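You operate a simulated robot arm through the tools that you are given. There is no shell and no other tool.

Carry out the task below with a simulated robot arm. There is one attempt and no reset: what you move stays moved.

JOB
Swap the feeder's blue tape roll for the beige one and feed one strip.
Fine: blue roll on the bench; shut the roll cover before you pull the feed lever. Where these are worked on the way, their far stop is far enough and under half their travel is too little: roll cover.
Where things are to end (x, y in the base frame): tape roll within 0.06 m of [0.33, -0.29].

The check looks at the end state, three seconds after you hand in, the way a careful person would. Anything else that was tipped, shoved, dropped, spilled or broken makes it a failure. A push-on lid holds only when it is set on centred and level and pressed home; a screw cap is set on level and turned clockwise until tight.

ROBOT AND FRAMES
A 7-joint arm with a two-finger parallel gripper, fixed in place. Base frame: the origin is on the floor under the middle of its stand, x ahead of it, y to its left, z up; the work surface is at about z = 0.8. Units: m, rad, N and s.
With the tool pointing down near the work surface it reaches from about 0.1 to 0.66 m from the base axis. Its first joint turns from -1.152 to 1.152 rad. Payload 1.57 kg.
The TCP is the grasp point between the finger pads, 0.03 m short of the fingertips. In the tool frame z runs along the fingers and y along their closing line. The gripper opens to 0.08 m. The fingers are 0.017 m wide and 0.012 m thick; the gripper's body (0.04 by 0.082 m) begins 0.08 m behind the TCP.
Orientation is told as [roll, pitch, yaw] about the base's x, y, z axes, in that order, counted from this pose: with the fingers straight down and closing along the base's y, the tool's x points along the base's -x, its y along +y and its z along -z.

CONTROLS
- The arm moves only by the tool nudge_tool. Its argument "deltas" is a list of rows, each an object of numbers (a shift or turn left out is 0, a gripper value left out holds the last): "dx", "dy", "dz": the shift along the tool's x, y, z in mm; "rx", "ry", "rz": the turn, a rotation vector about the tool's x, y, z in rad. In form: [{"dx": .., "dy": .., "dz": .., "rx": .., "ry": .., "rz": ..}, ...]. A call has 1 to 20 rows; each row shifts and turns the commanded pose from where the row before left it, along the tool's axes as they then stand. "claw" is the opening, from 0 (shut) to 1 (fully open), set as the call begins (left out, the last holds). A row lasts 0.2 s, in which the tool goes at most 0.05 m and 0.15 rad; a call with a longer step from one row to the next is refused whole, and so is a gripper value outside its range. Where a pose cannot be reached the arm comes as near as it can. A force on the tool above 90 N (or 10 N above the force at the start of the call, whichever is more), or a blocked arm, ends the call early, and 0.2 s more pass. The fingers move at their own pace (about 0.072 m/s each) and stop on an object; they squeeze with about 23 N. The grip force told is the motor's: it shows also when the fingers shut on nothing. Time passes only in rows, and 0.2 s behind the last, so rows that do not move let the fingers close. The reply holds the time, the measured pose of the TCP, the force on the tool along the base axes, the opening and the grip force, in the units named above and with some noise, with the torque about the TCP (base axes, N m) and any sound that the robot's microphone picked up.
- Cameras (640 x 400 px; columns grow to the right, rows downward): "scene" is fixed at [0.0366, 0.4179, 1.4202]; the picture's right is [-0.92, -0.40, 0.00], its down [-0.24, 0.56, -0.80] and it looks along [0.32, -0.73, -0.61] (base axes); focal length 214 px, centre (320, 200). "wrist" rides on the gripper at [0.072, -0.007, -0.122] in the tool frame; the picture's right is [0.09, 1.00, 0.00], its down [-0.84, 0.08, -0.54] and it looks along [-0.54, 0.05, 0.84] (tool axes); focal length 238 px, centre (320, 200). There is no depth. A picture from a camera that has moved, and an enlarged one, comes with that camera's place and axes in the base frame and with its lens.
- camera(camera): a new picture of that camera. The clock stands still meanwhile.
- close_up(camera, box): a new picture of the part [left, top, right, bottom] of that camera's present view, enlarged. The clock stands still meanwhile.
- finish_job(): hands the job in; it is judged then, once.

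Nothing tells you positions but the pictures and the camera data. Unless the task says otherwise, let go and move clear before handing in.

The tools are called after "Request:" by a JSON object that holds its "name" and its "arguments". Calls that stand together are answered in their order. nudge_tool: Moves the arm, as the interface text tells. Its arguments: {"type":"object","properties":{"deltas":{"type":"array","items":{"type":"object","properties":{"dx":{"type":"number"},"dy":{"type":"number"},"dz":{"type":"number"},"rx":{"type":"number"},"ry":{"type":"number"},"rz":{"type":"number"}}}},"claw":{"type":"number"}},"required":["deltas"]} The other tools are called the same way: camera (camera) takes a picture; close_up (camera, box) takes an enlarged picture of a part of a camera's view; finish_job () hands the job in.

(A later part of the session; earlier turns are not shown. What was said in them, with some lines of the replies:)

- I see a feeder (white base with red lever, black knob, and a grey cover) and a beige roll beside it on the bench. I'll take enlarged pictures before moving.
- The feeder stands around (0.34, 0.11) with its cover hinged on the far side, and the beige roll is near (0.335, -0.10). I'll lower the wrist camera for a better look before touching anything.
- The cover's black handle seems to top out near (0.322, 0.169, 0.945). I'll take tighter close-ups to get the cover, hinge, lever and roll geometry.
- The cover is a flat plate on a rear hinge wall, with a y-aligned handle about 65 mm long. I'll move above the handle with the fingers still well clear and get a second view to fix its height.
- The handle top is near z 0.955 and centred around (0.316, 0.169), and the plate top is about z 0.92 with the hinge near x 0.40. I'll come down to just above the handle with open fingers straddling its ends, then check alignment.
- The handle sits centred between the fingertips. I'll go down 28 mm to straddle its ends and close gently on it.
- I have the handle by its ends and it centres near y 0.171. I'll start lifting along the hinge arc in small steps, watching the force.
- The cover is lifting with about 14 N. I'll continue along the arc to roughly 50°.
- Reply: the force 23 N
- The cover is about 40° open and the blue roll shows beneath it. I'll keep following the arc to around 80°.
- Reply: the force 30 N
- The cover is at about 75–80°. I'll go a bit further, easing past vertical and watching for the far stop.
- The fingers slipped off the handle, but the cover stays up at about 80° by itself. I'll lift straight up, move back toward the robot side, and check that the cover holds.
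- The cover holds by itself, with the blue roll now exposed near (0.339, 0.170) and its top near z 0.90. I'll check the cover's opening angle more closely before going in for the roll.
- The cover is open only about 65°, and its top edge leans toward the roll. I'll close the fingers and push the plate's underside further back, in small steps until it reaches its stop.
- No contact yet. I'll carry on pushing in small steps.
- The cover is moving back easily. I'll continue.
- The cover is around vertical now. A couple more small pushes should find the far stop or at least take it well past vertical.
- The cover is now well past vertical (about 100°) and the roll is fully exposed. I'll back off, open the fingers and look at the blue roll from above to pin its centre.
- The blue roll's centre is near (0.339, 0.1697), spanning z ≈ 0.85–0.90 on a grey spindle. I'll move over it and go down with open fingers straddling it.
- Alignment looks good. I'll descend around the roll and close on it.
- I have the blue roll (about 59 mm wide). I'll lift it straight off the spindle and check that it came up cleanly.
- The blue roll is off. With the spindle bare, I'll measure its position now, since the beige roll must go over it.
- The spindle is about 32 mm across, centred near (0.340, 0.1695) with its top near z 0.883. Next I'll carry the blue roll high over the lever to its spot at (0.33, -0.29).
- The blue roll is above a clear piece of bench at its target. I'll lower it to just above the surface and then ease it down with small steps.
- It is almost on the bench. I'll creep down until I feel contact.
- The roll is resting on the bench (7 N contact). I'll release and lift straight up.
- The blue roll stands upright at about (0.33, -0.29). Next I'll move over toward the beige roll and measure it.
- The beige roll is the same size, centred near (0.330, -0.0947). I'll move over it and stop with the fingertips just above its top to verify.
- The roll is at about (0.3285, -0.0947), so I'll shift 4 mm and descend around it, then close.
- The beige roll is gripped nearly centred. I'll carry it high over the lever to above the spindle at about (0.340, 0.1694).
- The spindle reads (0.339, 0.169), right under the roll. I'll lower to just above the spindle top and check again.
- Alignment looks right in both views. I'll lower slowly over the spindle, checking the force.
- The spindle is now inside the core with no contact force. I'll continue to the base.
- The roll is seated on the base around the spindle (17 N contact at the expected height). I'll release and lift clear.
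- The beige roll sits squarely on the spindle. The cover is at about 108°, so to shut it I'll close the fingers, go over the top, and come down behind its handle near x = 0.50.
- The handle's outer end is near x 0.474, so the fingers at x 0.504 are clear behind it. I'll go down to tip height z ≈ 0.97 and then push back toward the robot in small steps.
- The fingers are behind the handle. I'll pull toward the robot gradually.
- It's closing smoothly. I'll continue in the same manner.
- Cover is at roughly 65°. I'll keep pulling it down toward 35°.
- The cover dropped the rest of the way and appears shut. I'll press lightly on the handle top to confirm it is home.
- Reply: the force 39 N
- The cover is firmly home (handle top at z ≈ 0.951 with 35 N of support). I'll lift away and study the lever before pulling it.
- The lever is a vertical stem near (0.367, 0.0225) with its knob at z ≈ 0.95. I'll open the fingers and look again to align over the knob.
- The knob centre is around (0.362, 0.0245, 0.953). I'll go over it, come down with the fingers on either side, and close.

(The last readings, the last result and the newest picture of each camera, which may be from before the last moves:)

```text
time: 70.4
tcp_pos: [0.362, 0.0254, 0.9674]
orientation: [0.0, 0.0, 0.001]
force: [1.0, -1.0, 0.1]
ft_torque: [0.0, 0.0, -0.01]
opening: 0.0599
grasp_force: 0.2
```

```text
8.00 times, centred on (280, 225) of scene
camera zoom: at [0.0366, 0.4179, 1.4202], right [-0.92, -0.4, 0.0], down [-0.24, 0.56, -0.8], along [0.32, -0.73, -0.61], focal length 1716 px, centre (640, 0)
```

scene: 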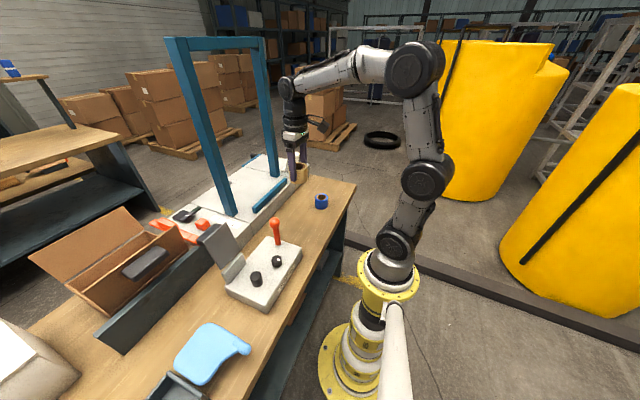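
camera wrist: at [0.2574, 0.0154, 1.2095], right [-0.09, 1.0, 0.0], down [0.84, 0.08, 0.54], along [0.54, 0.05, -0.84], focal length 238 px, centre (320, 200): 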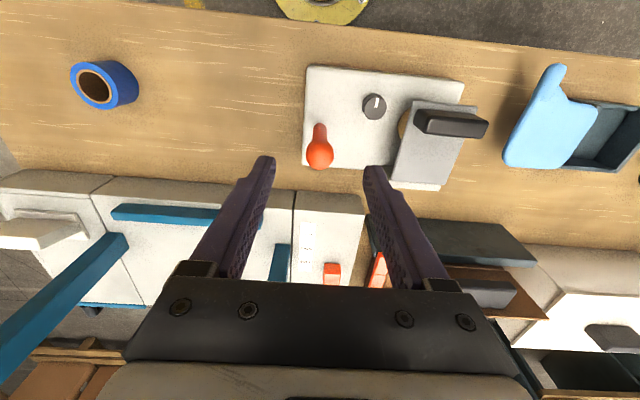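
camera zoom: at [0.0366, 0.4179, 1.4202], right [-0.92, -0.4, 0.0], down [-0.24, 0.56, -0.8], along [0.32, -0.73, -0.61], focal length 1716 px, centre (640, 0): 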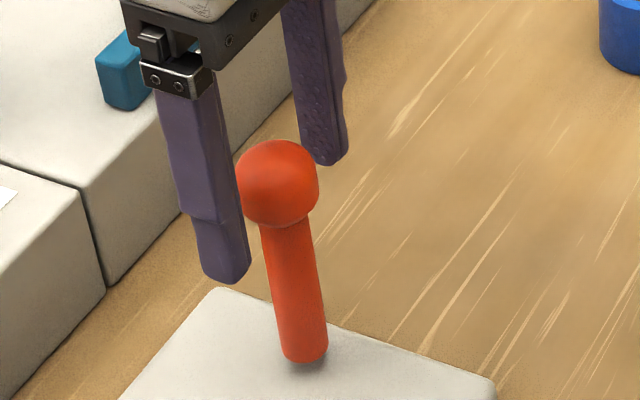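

The fingers straddle the knob with x aligned. I'll close on it and test a small pull toward the robot.

Request:
{"name": "nudge_tool", "arguments": {"deltas": [{}, {}, {}], "claw": 0.2}}

Request:
{"name": "nudge_tool", "arguments": {"deltas": [{"dx": 3}, {"dx": 3}, {}], "claw": 0.2}}

Request:
{"name": "close_up", "arguments": {"camera": "scene", "box": [240, 200, 320, 250]}}

```text
time: 71.2
tcp_pos: [0.3605, 0.0247, 0.9665]
orientation: [0.001, 0.0, 0.0]
force: [0.8, 4.2, -2.4]
ft_torque: [0.05, -0.04, 0.01]
opening: 0.0308
grasp_force: 40.4
```

```text
time: 72.0
tcp_pos: [0.3565, 0.0256, 0.9677]
orientation: [0.001, -0.006, 0.0]
force: [11.7, 4.4, -5.5]
ft_torque: [0.07, -1.29, -0.05]
opening: 0.0308
grasp_force: 40.3
```

```text
8.00 times, centred on (280, 225) of scene
camera zoom: at [0.0369, 0.418, 1.4201], right [-0.92, -0.4, 0.0], down [-0.24, 0.56, -0.8], along [0.31, -0.73, -0.61], focal length 1716 px, centre (640, 0)
```

zoom: 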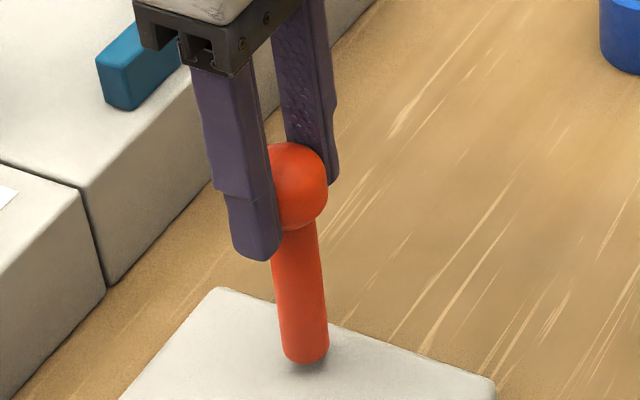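

The lever follows toward the robot with light resistance, so this is the pull direction. I'll follow its arc to about 20°.

Request:
{"name": "nudge_tool", "arguments": {"deltas": [{"dx": 3, "dz": 0.4}, {"dx": 4.4, "dz": 0.6}, {"dx": 4.5, "dz": 0.6}, {"dx": 4.4, "dz": 0.9}, {"dx": 4.4, "dz": 1.0}, {"dx": 4.3, "dz": 1.3}, {"dx": 4.2, "dz": 1.4}, {}], "claw": 0.2}}

Request:
{"name": "close_up", "arguments": {"camera": "scene", "box": [230, 200, 326, 260]}}

```text
time: 73.8
tcp_pos: [0.3259, 0.0261, 0.9608]
orientation: [0.0, -0.004, 0.001]
force: [9.6, 12.8, 8.3]
ft_torque: [0.12, -1.23, 0.02]
opening: 0.0308
grasp_force: 40.4
```

```text
6.67 times, centred on (278, 230) of scene
camera zoom: at [0.0367, 0.4182, 1.4201], right [-0.92, -0.4, 0.0], down [-0.24, 0.56, -0.8], along [0.31, -0.73, -0.61], focal length 1430 px, centre (600, 0)
```

zoom: 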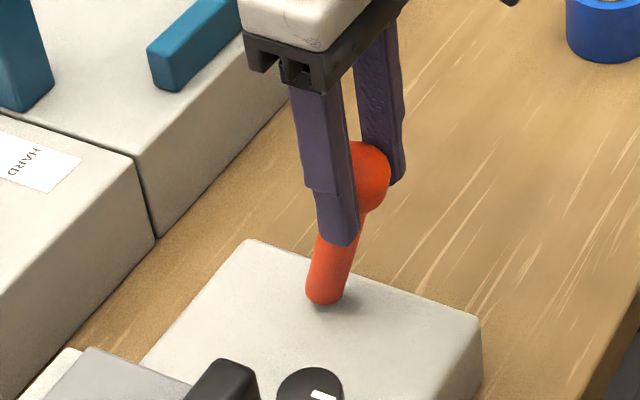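

It swings freely at about 20°. I'll go on to about 30° and watch for the stop.

Request:
{"name": "nudge_tool", "arguments": {"deltas": [{"dx": 4.2, "dz": 1.7}, {"dx": 4.1, "dz": 1.8}, {"dx": 4.0, "dz": 2.0}, {"dx": 4.0, "dz": 2.1}, {}], "claw": 0.2}}

Request:
{"name": "close_up", "arguments": {"camera": "scene", "box": [230, 200, 326, 260]}}

```text
time: 75.0
tcp_pos: [0.3098, 0.0257, 0.9537]
orientation: [0.0, -0.003, 0.001]
force: [11.2, 6.8, 7.5]
ft_torque: [0.06, -1.23, 0.03]
opening: 0.0308
grasp_force: 39.8
```

```text
6.67 times, centred on (278, 230) of scene
camera zoom: at [0.0367, 0.418, 1.4201], right [-0.92, -0.4, 0.0], down [-0.24, 0.56, -0.8], along [0.31, -0.73, -0.61], focal length 1430 px, centre (600, 0)
```

zoom: 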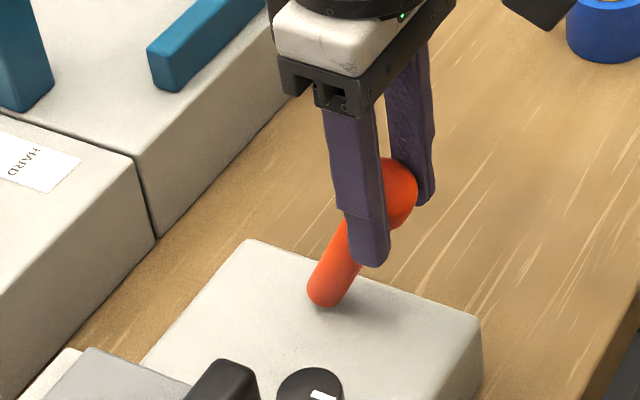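

Request:
{"name": "nudge_tool", "arguments": {"deltas": [{"dx": 3.9, "dz": 2.3}, {"dx": 3.7, "dz": 2.5}, {"dx": 3.6, "dz": 2.7}, {"dx": 3.5, "dz": 2.8}, {}], "claw": 0.2}}

Request:
{"name": "close_up", "arguments": {"camera": "scene", "box": [230, 200, 326, 260]}}

```text
time: 76.2
tcp_pos: [0.2944, 0.0251, 0.944]
orientation: [0.001, -0.003, -0.001]
force: [6.8, 18.2, 13.5]
ft_torque: [0.2, -1.2, 0.11]
opening: 0.0308
grasp_force: 39.8
```

```text
6.67 times, centred on (278, 230) of scene
camera zoom: at [0.0365, 0.4184, 1.42], right [-0.92, -0.4, 0.0], down [-0.24, 0.56, -0.8], along [0.32, -0.73, -0.61], focal length 1430 px, centre (600, 0)
```

zoom: 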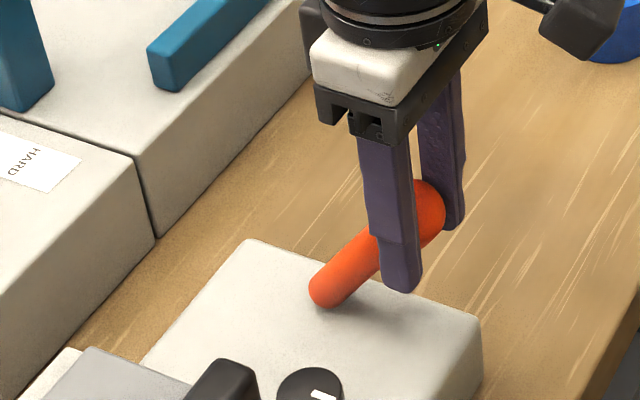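

About 40° and still moving; no stop felt yet. I'll continue down the arc.

Request:
{"name": "nudge_tool", "arguments": {"deltas": [{"dx": 3.4, "dz": 3.0}, {"dx": 3.2, "dz": 3.1}, {"dx": 3.1, "dz": 3.3}, {"dx": 3.0, "dz": 3.4}, {}], "claw": 0.2}}

Request:
{"name": "close_up", "arguments": {"camera": "scene", "box": [230, 200, 326, 260]}}

```text
time: 77.4
tcp_pos: [0.2828, 0.0261, 0.9309]
orientation: [0.0, 0.0, 0.001]
force: [3.6, 10.5, 14.7]
ft_torque: [0.05, -1.16, 0.08]
opening: 0.0308
grasp_force: 39.9
```

```text
6.67 times, centred on (278, 230) of scene
camera zoom: at [0.0365, 0.4181, 1.4201], right [-0.92, -0.4, 0.0], down [-0.24, 0.56, -0.8], along [0.32, -0.73, -0.61], focal length 1430 px, centre (600, 0)
```

zoom: 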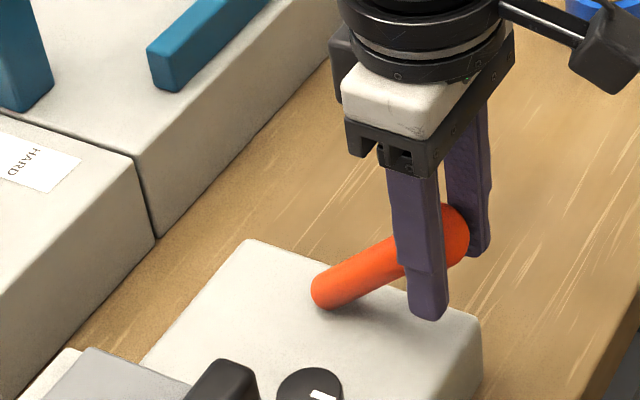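

Request:
{"name": "nudge_tool", "arguments": {"deltas": [{"dx": 2.8, "dz": 3.5}, {"dx": 2.7, "dz": 3.6}, {"dx": 2.5, "dz": 3.7}, {"dx": 2.3, "dz": 3.9}, {}], "claw": 0.2}}

Request:
{"name": "close_up", "arguments": {"camera": "scene", "box": [230, 200, 326, 260]}}

Request:
{"name": "camera", "arguments": {"camera": "wrist"}}

```text
time: 78.6
tcp_pos: [0.2745, 0.0244, 0.9176]
orientation: [0.001, -0.007, 0.003]
force: [3.2, 1.0, 36.8]
ft_torque: [-0.01, -0.38, -0.01]
opening: 0.0308
grasp_force: 39.5
```

```text
6.67 times, centred on (278, 230) of scene
camera zoom: at [0.0363, 0.4179, 1.4202], right [-0.92, -0.4, 0.0], down [-0.24, 0.56, -0.8], along [0.32, -0.73, -0.61], focal length 1430 px, centre (600, 0)
```

zoom: 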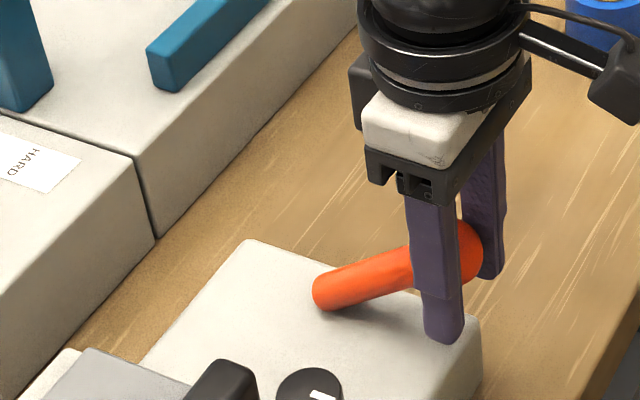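

```text
taken
camera wrist: at [0.2015, 0.0179, 1.0395], right [-0.09, 1.0, 0.0], down [0.83, 0.08, 0.55], along [0.55, 0.05, -0.84], focal length 238 px, centre (320, 200)
```

wrist: 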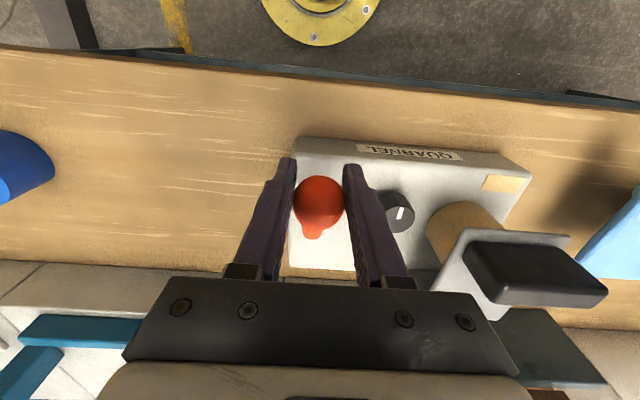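

A beige strip has appeared on the front of the feeder and the lever now meets its stop (37 N). I'll confirm with close-ups.

Request:
{"name": "close_up", "arguments": {"camera": "wrist", "box": [380, 120, 620, 270]}}

Request:
{"name": "close_up", "arguments": {"camera": "scene", "box": [210, 230, 322, 300]}}

```text
2.67 times, centred on (500, 195) of wrist
camera zoom: at [0.2015, 0.0179, 1.0395], right [-0.09, 1.0, 0.0], down [0.83, 0.08, 0.55], along [0.55, 0.05, -0.84], focal length 636 px, centre (-160, 213)
```

zoom: 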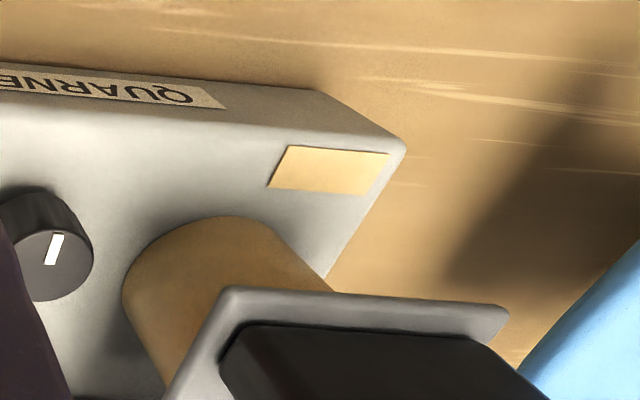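

```text
5.71 times, centred on (266, 265) of scene
camera zoom: at [0.0363, 0.4179, 1.4202], right [-0.92, -0.4, 0.0], down [-0.24, 0.56, -0.8], along [0.32, -0.73, -0.61], focal length 1226 px, centre (629, -171)
```

zoom: 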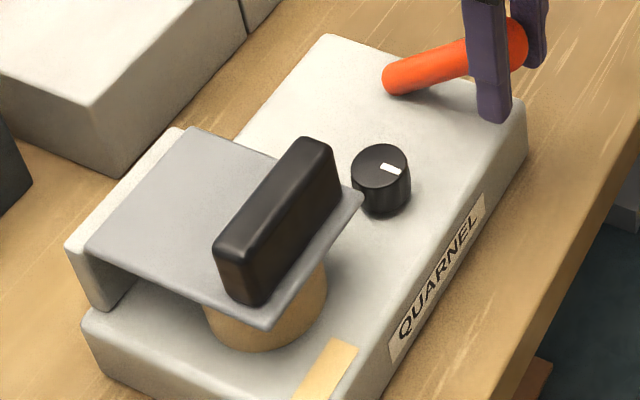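

One beige strip is out on the feeder's front corner. I'll ease the load, release the lever and see whether it stays or returns.

Request:
{"name": "nudge_tool", "arguments": {"deltas": [{"dz": -2}, {}], "claw": 0.2}}

Request:
{"name": "nudge_tool", "arguments": {"deltas": [{}, {}, {}], "claw": 0.75}}

Request:
{"name": "close_up", "arguments": {"camera": "scene", "box": [230, 200, 326, 260]}}

Request:
{"name": "camera", "arguments": {"camera": "wrist"}}

```text
time: 79.2
tcp_pos: [0.274, 0.0247, 0.9172]
orientation: [0.0, -0.006, 0.002]
force: [23.3, 6.8, 2.1]
ft_torque: [0.0, 0.66, 0.13]
opening: 0.031
grasp_force: 39.8
```

```text
time: 80.0
tcp_pos: [0.2712, 0.0251, 0.9184]
orientation: [0.0, 0.001, 0.001]
force: [0.3, 0.1, 0.4]
ft_torque: [0.04, -0.02, -0.01]
opening: 0.0596
grasp_force: 0.0
```

```text
6.67 times, centred on (278, 230) of scene
camera zoom: at [0.0366, 0.4179, 1.4202], right [-0.92, -0.4, 0.0], down [-0.24, 0.56, -0.8], along [0.32, -0.73, -0.61], focal length 1430 px, centre (600, 0)
```

zoom: 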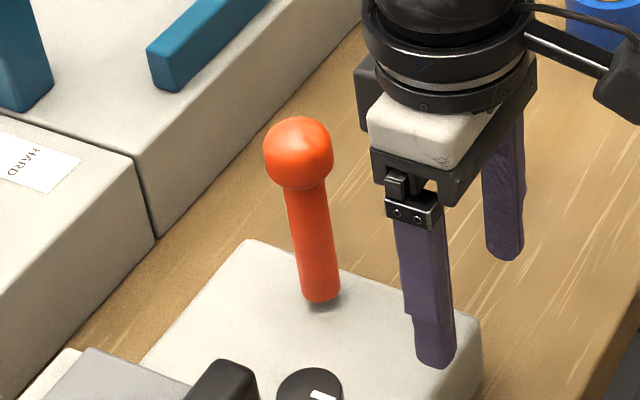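

```text
taken
camera wrist: at [0.1996, 0.0174, 1.04], right [-0.09, 1.0, 0.0], down [0.84, 0.08, 0.54], along [0.54, 0.05, -0.84], focal length 238 px, centre (320, 200)
```

wrist: 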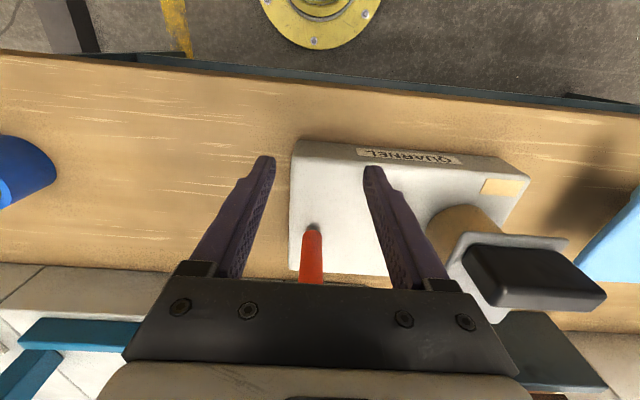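

The lever sprang back upright by itself and the strip is still in place. I'll rise straight up and move clear, then take a last look at everything.

Request:
{"name": "nudge_tool", "arguments": {"deltas": [{"dz": -25}, {"dz": -40}, {"dz": -45}, {"dz": -45}, {"dz": -45}, {"dz": -40}, {}, {}], "claw": 0.75}}

Request:
{"name": "camera", "arguments": {"camera": "scene"}}

Request:
{"name": "camera", "arguments": {"camera": "wrist"}}

Request:
{"name": "close_up", "arguments": {"camera": "scene", "box": [210, 185, 354, 275]}}

Request:
{"name": "close_up", "arguments": {"camera": "scene", "box": [210, 230, 322, 300]}}

```text
time: 81.8
tcp_pos: [0.2729, 0.0247, 1.1582]
orientation: [0.0, 0.001, -0.001]
force: [-0.2, 0.0, 0.2]
ft_torque: [0.0, -0.01, -0.02]
opening: 0.0601
grasp_force: 0.1
```

```text
taken
```

scene: 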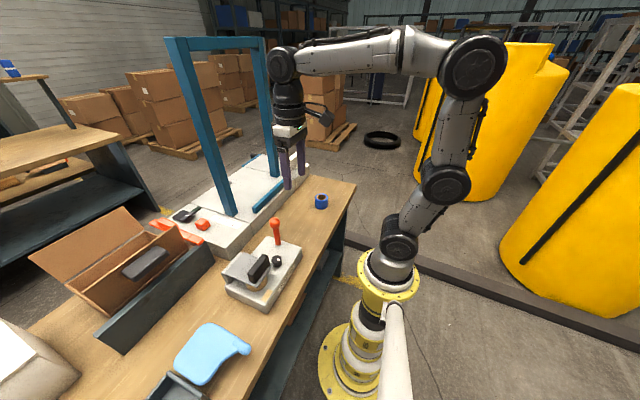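

```text
taken
camera wrist: at [0.2004, 0.0172, 1.2808], right [-0.09, 1.0, 0.0], down [0.84, 0.08, 0.54], along [0.54, 0.05, -0.84], focal length 238 px, centre (320, 200)
```

wrist: 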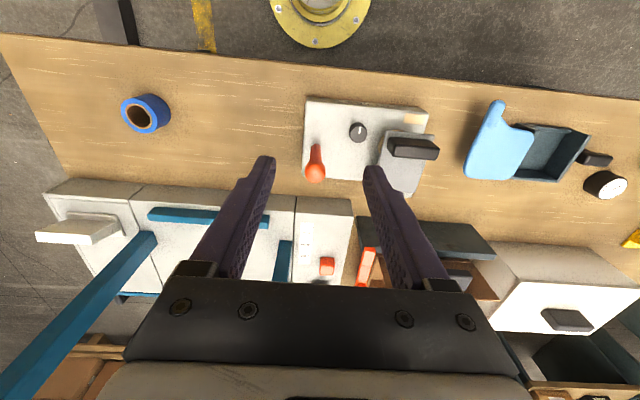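

```text
4.44 times, centred on (282, 230) of scene
camera zoom: at [0.0366, 0.4179, 1.4202], right [-0.92, -0.4, 0.0], down [-0.24, 0.56, -0.8], along [0.32, -0.73, -0.61], focal length 953 px, centre (489, 67)
```

zoom: 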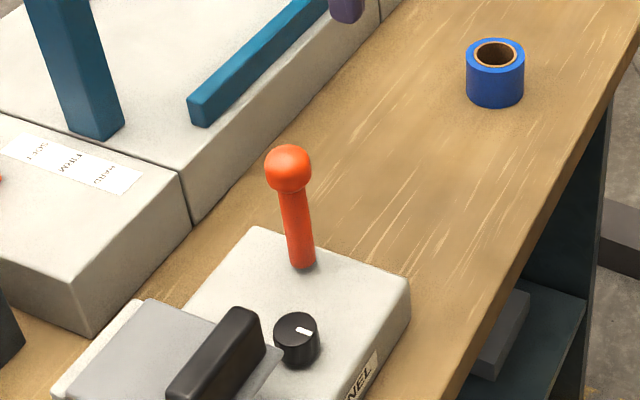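

```text
5.71 times, centred on (266, 265) of scene
camera zoom: at [0.0366, 0.4179, 1.4202], right [-0.92, -0.4, 0.0], down [-0.24, 0.56, -0.8], along [0.32, -0.73, -0.61], focal length 1226 px, centre (629, -171)
```

zoom: 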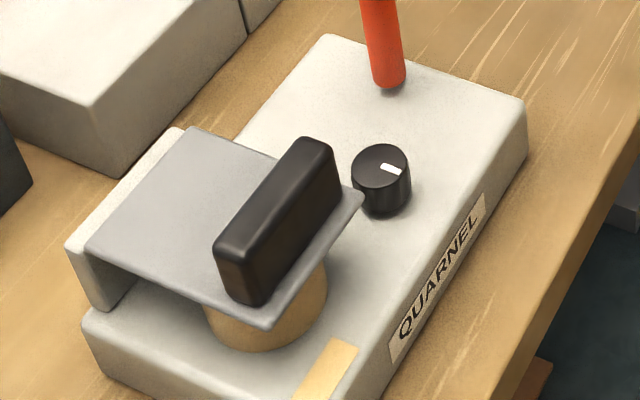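

The beige roll is on the spindle under the shut cover, with one beige strip fed and the lever back upright. The blue roll stands on the bench at about (0.33, -0.29), nothing else was disturbed and the arm is clear, so I'm handing in.

Request:
{"name": "finish_job", "arguments": {}}

```text
The job is handed in.
```

The tape rolls are swapped and one beige strip has been fed. I've handed the job in, and no result has come back yet.

- **Blue roll:** standing upright on the bench at about (0.33, -0.29), well within the 0.06 m tolerance.
- **Beige roll:** sitting on the feeder's spindle, resting on the base.
- **Roll cover:** opened to about 108°. It then dropped the last part of the way shut on its own, from somewhere between about 65° and 35°. I pressed the handle with 35 N before pulling the lever, and the cover was fully shut.
- **Feed lever:** pulled once to its stop. One beige strip came out, and the lever sprang back upright when I let go.

While I was opening the cover, the fingers slipped off its handle at about 65°. It stayed up by itself, and I pushed it the rest of the way with closed fingers. The last pictures show nothing else moved, and the arm is clear of the bench.
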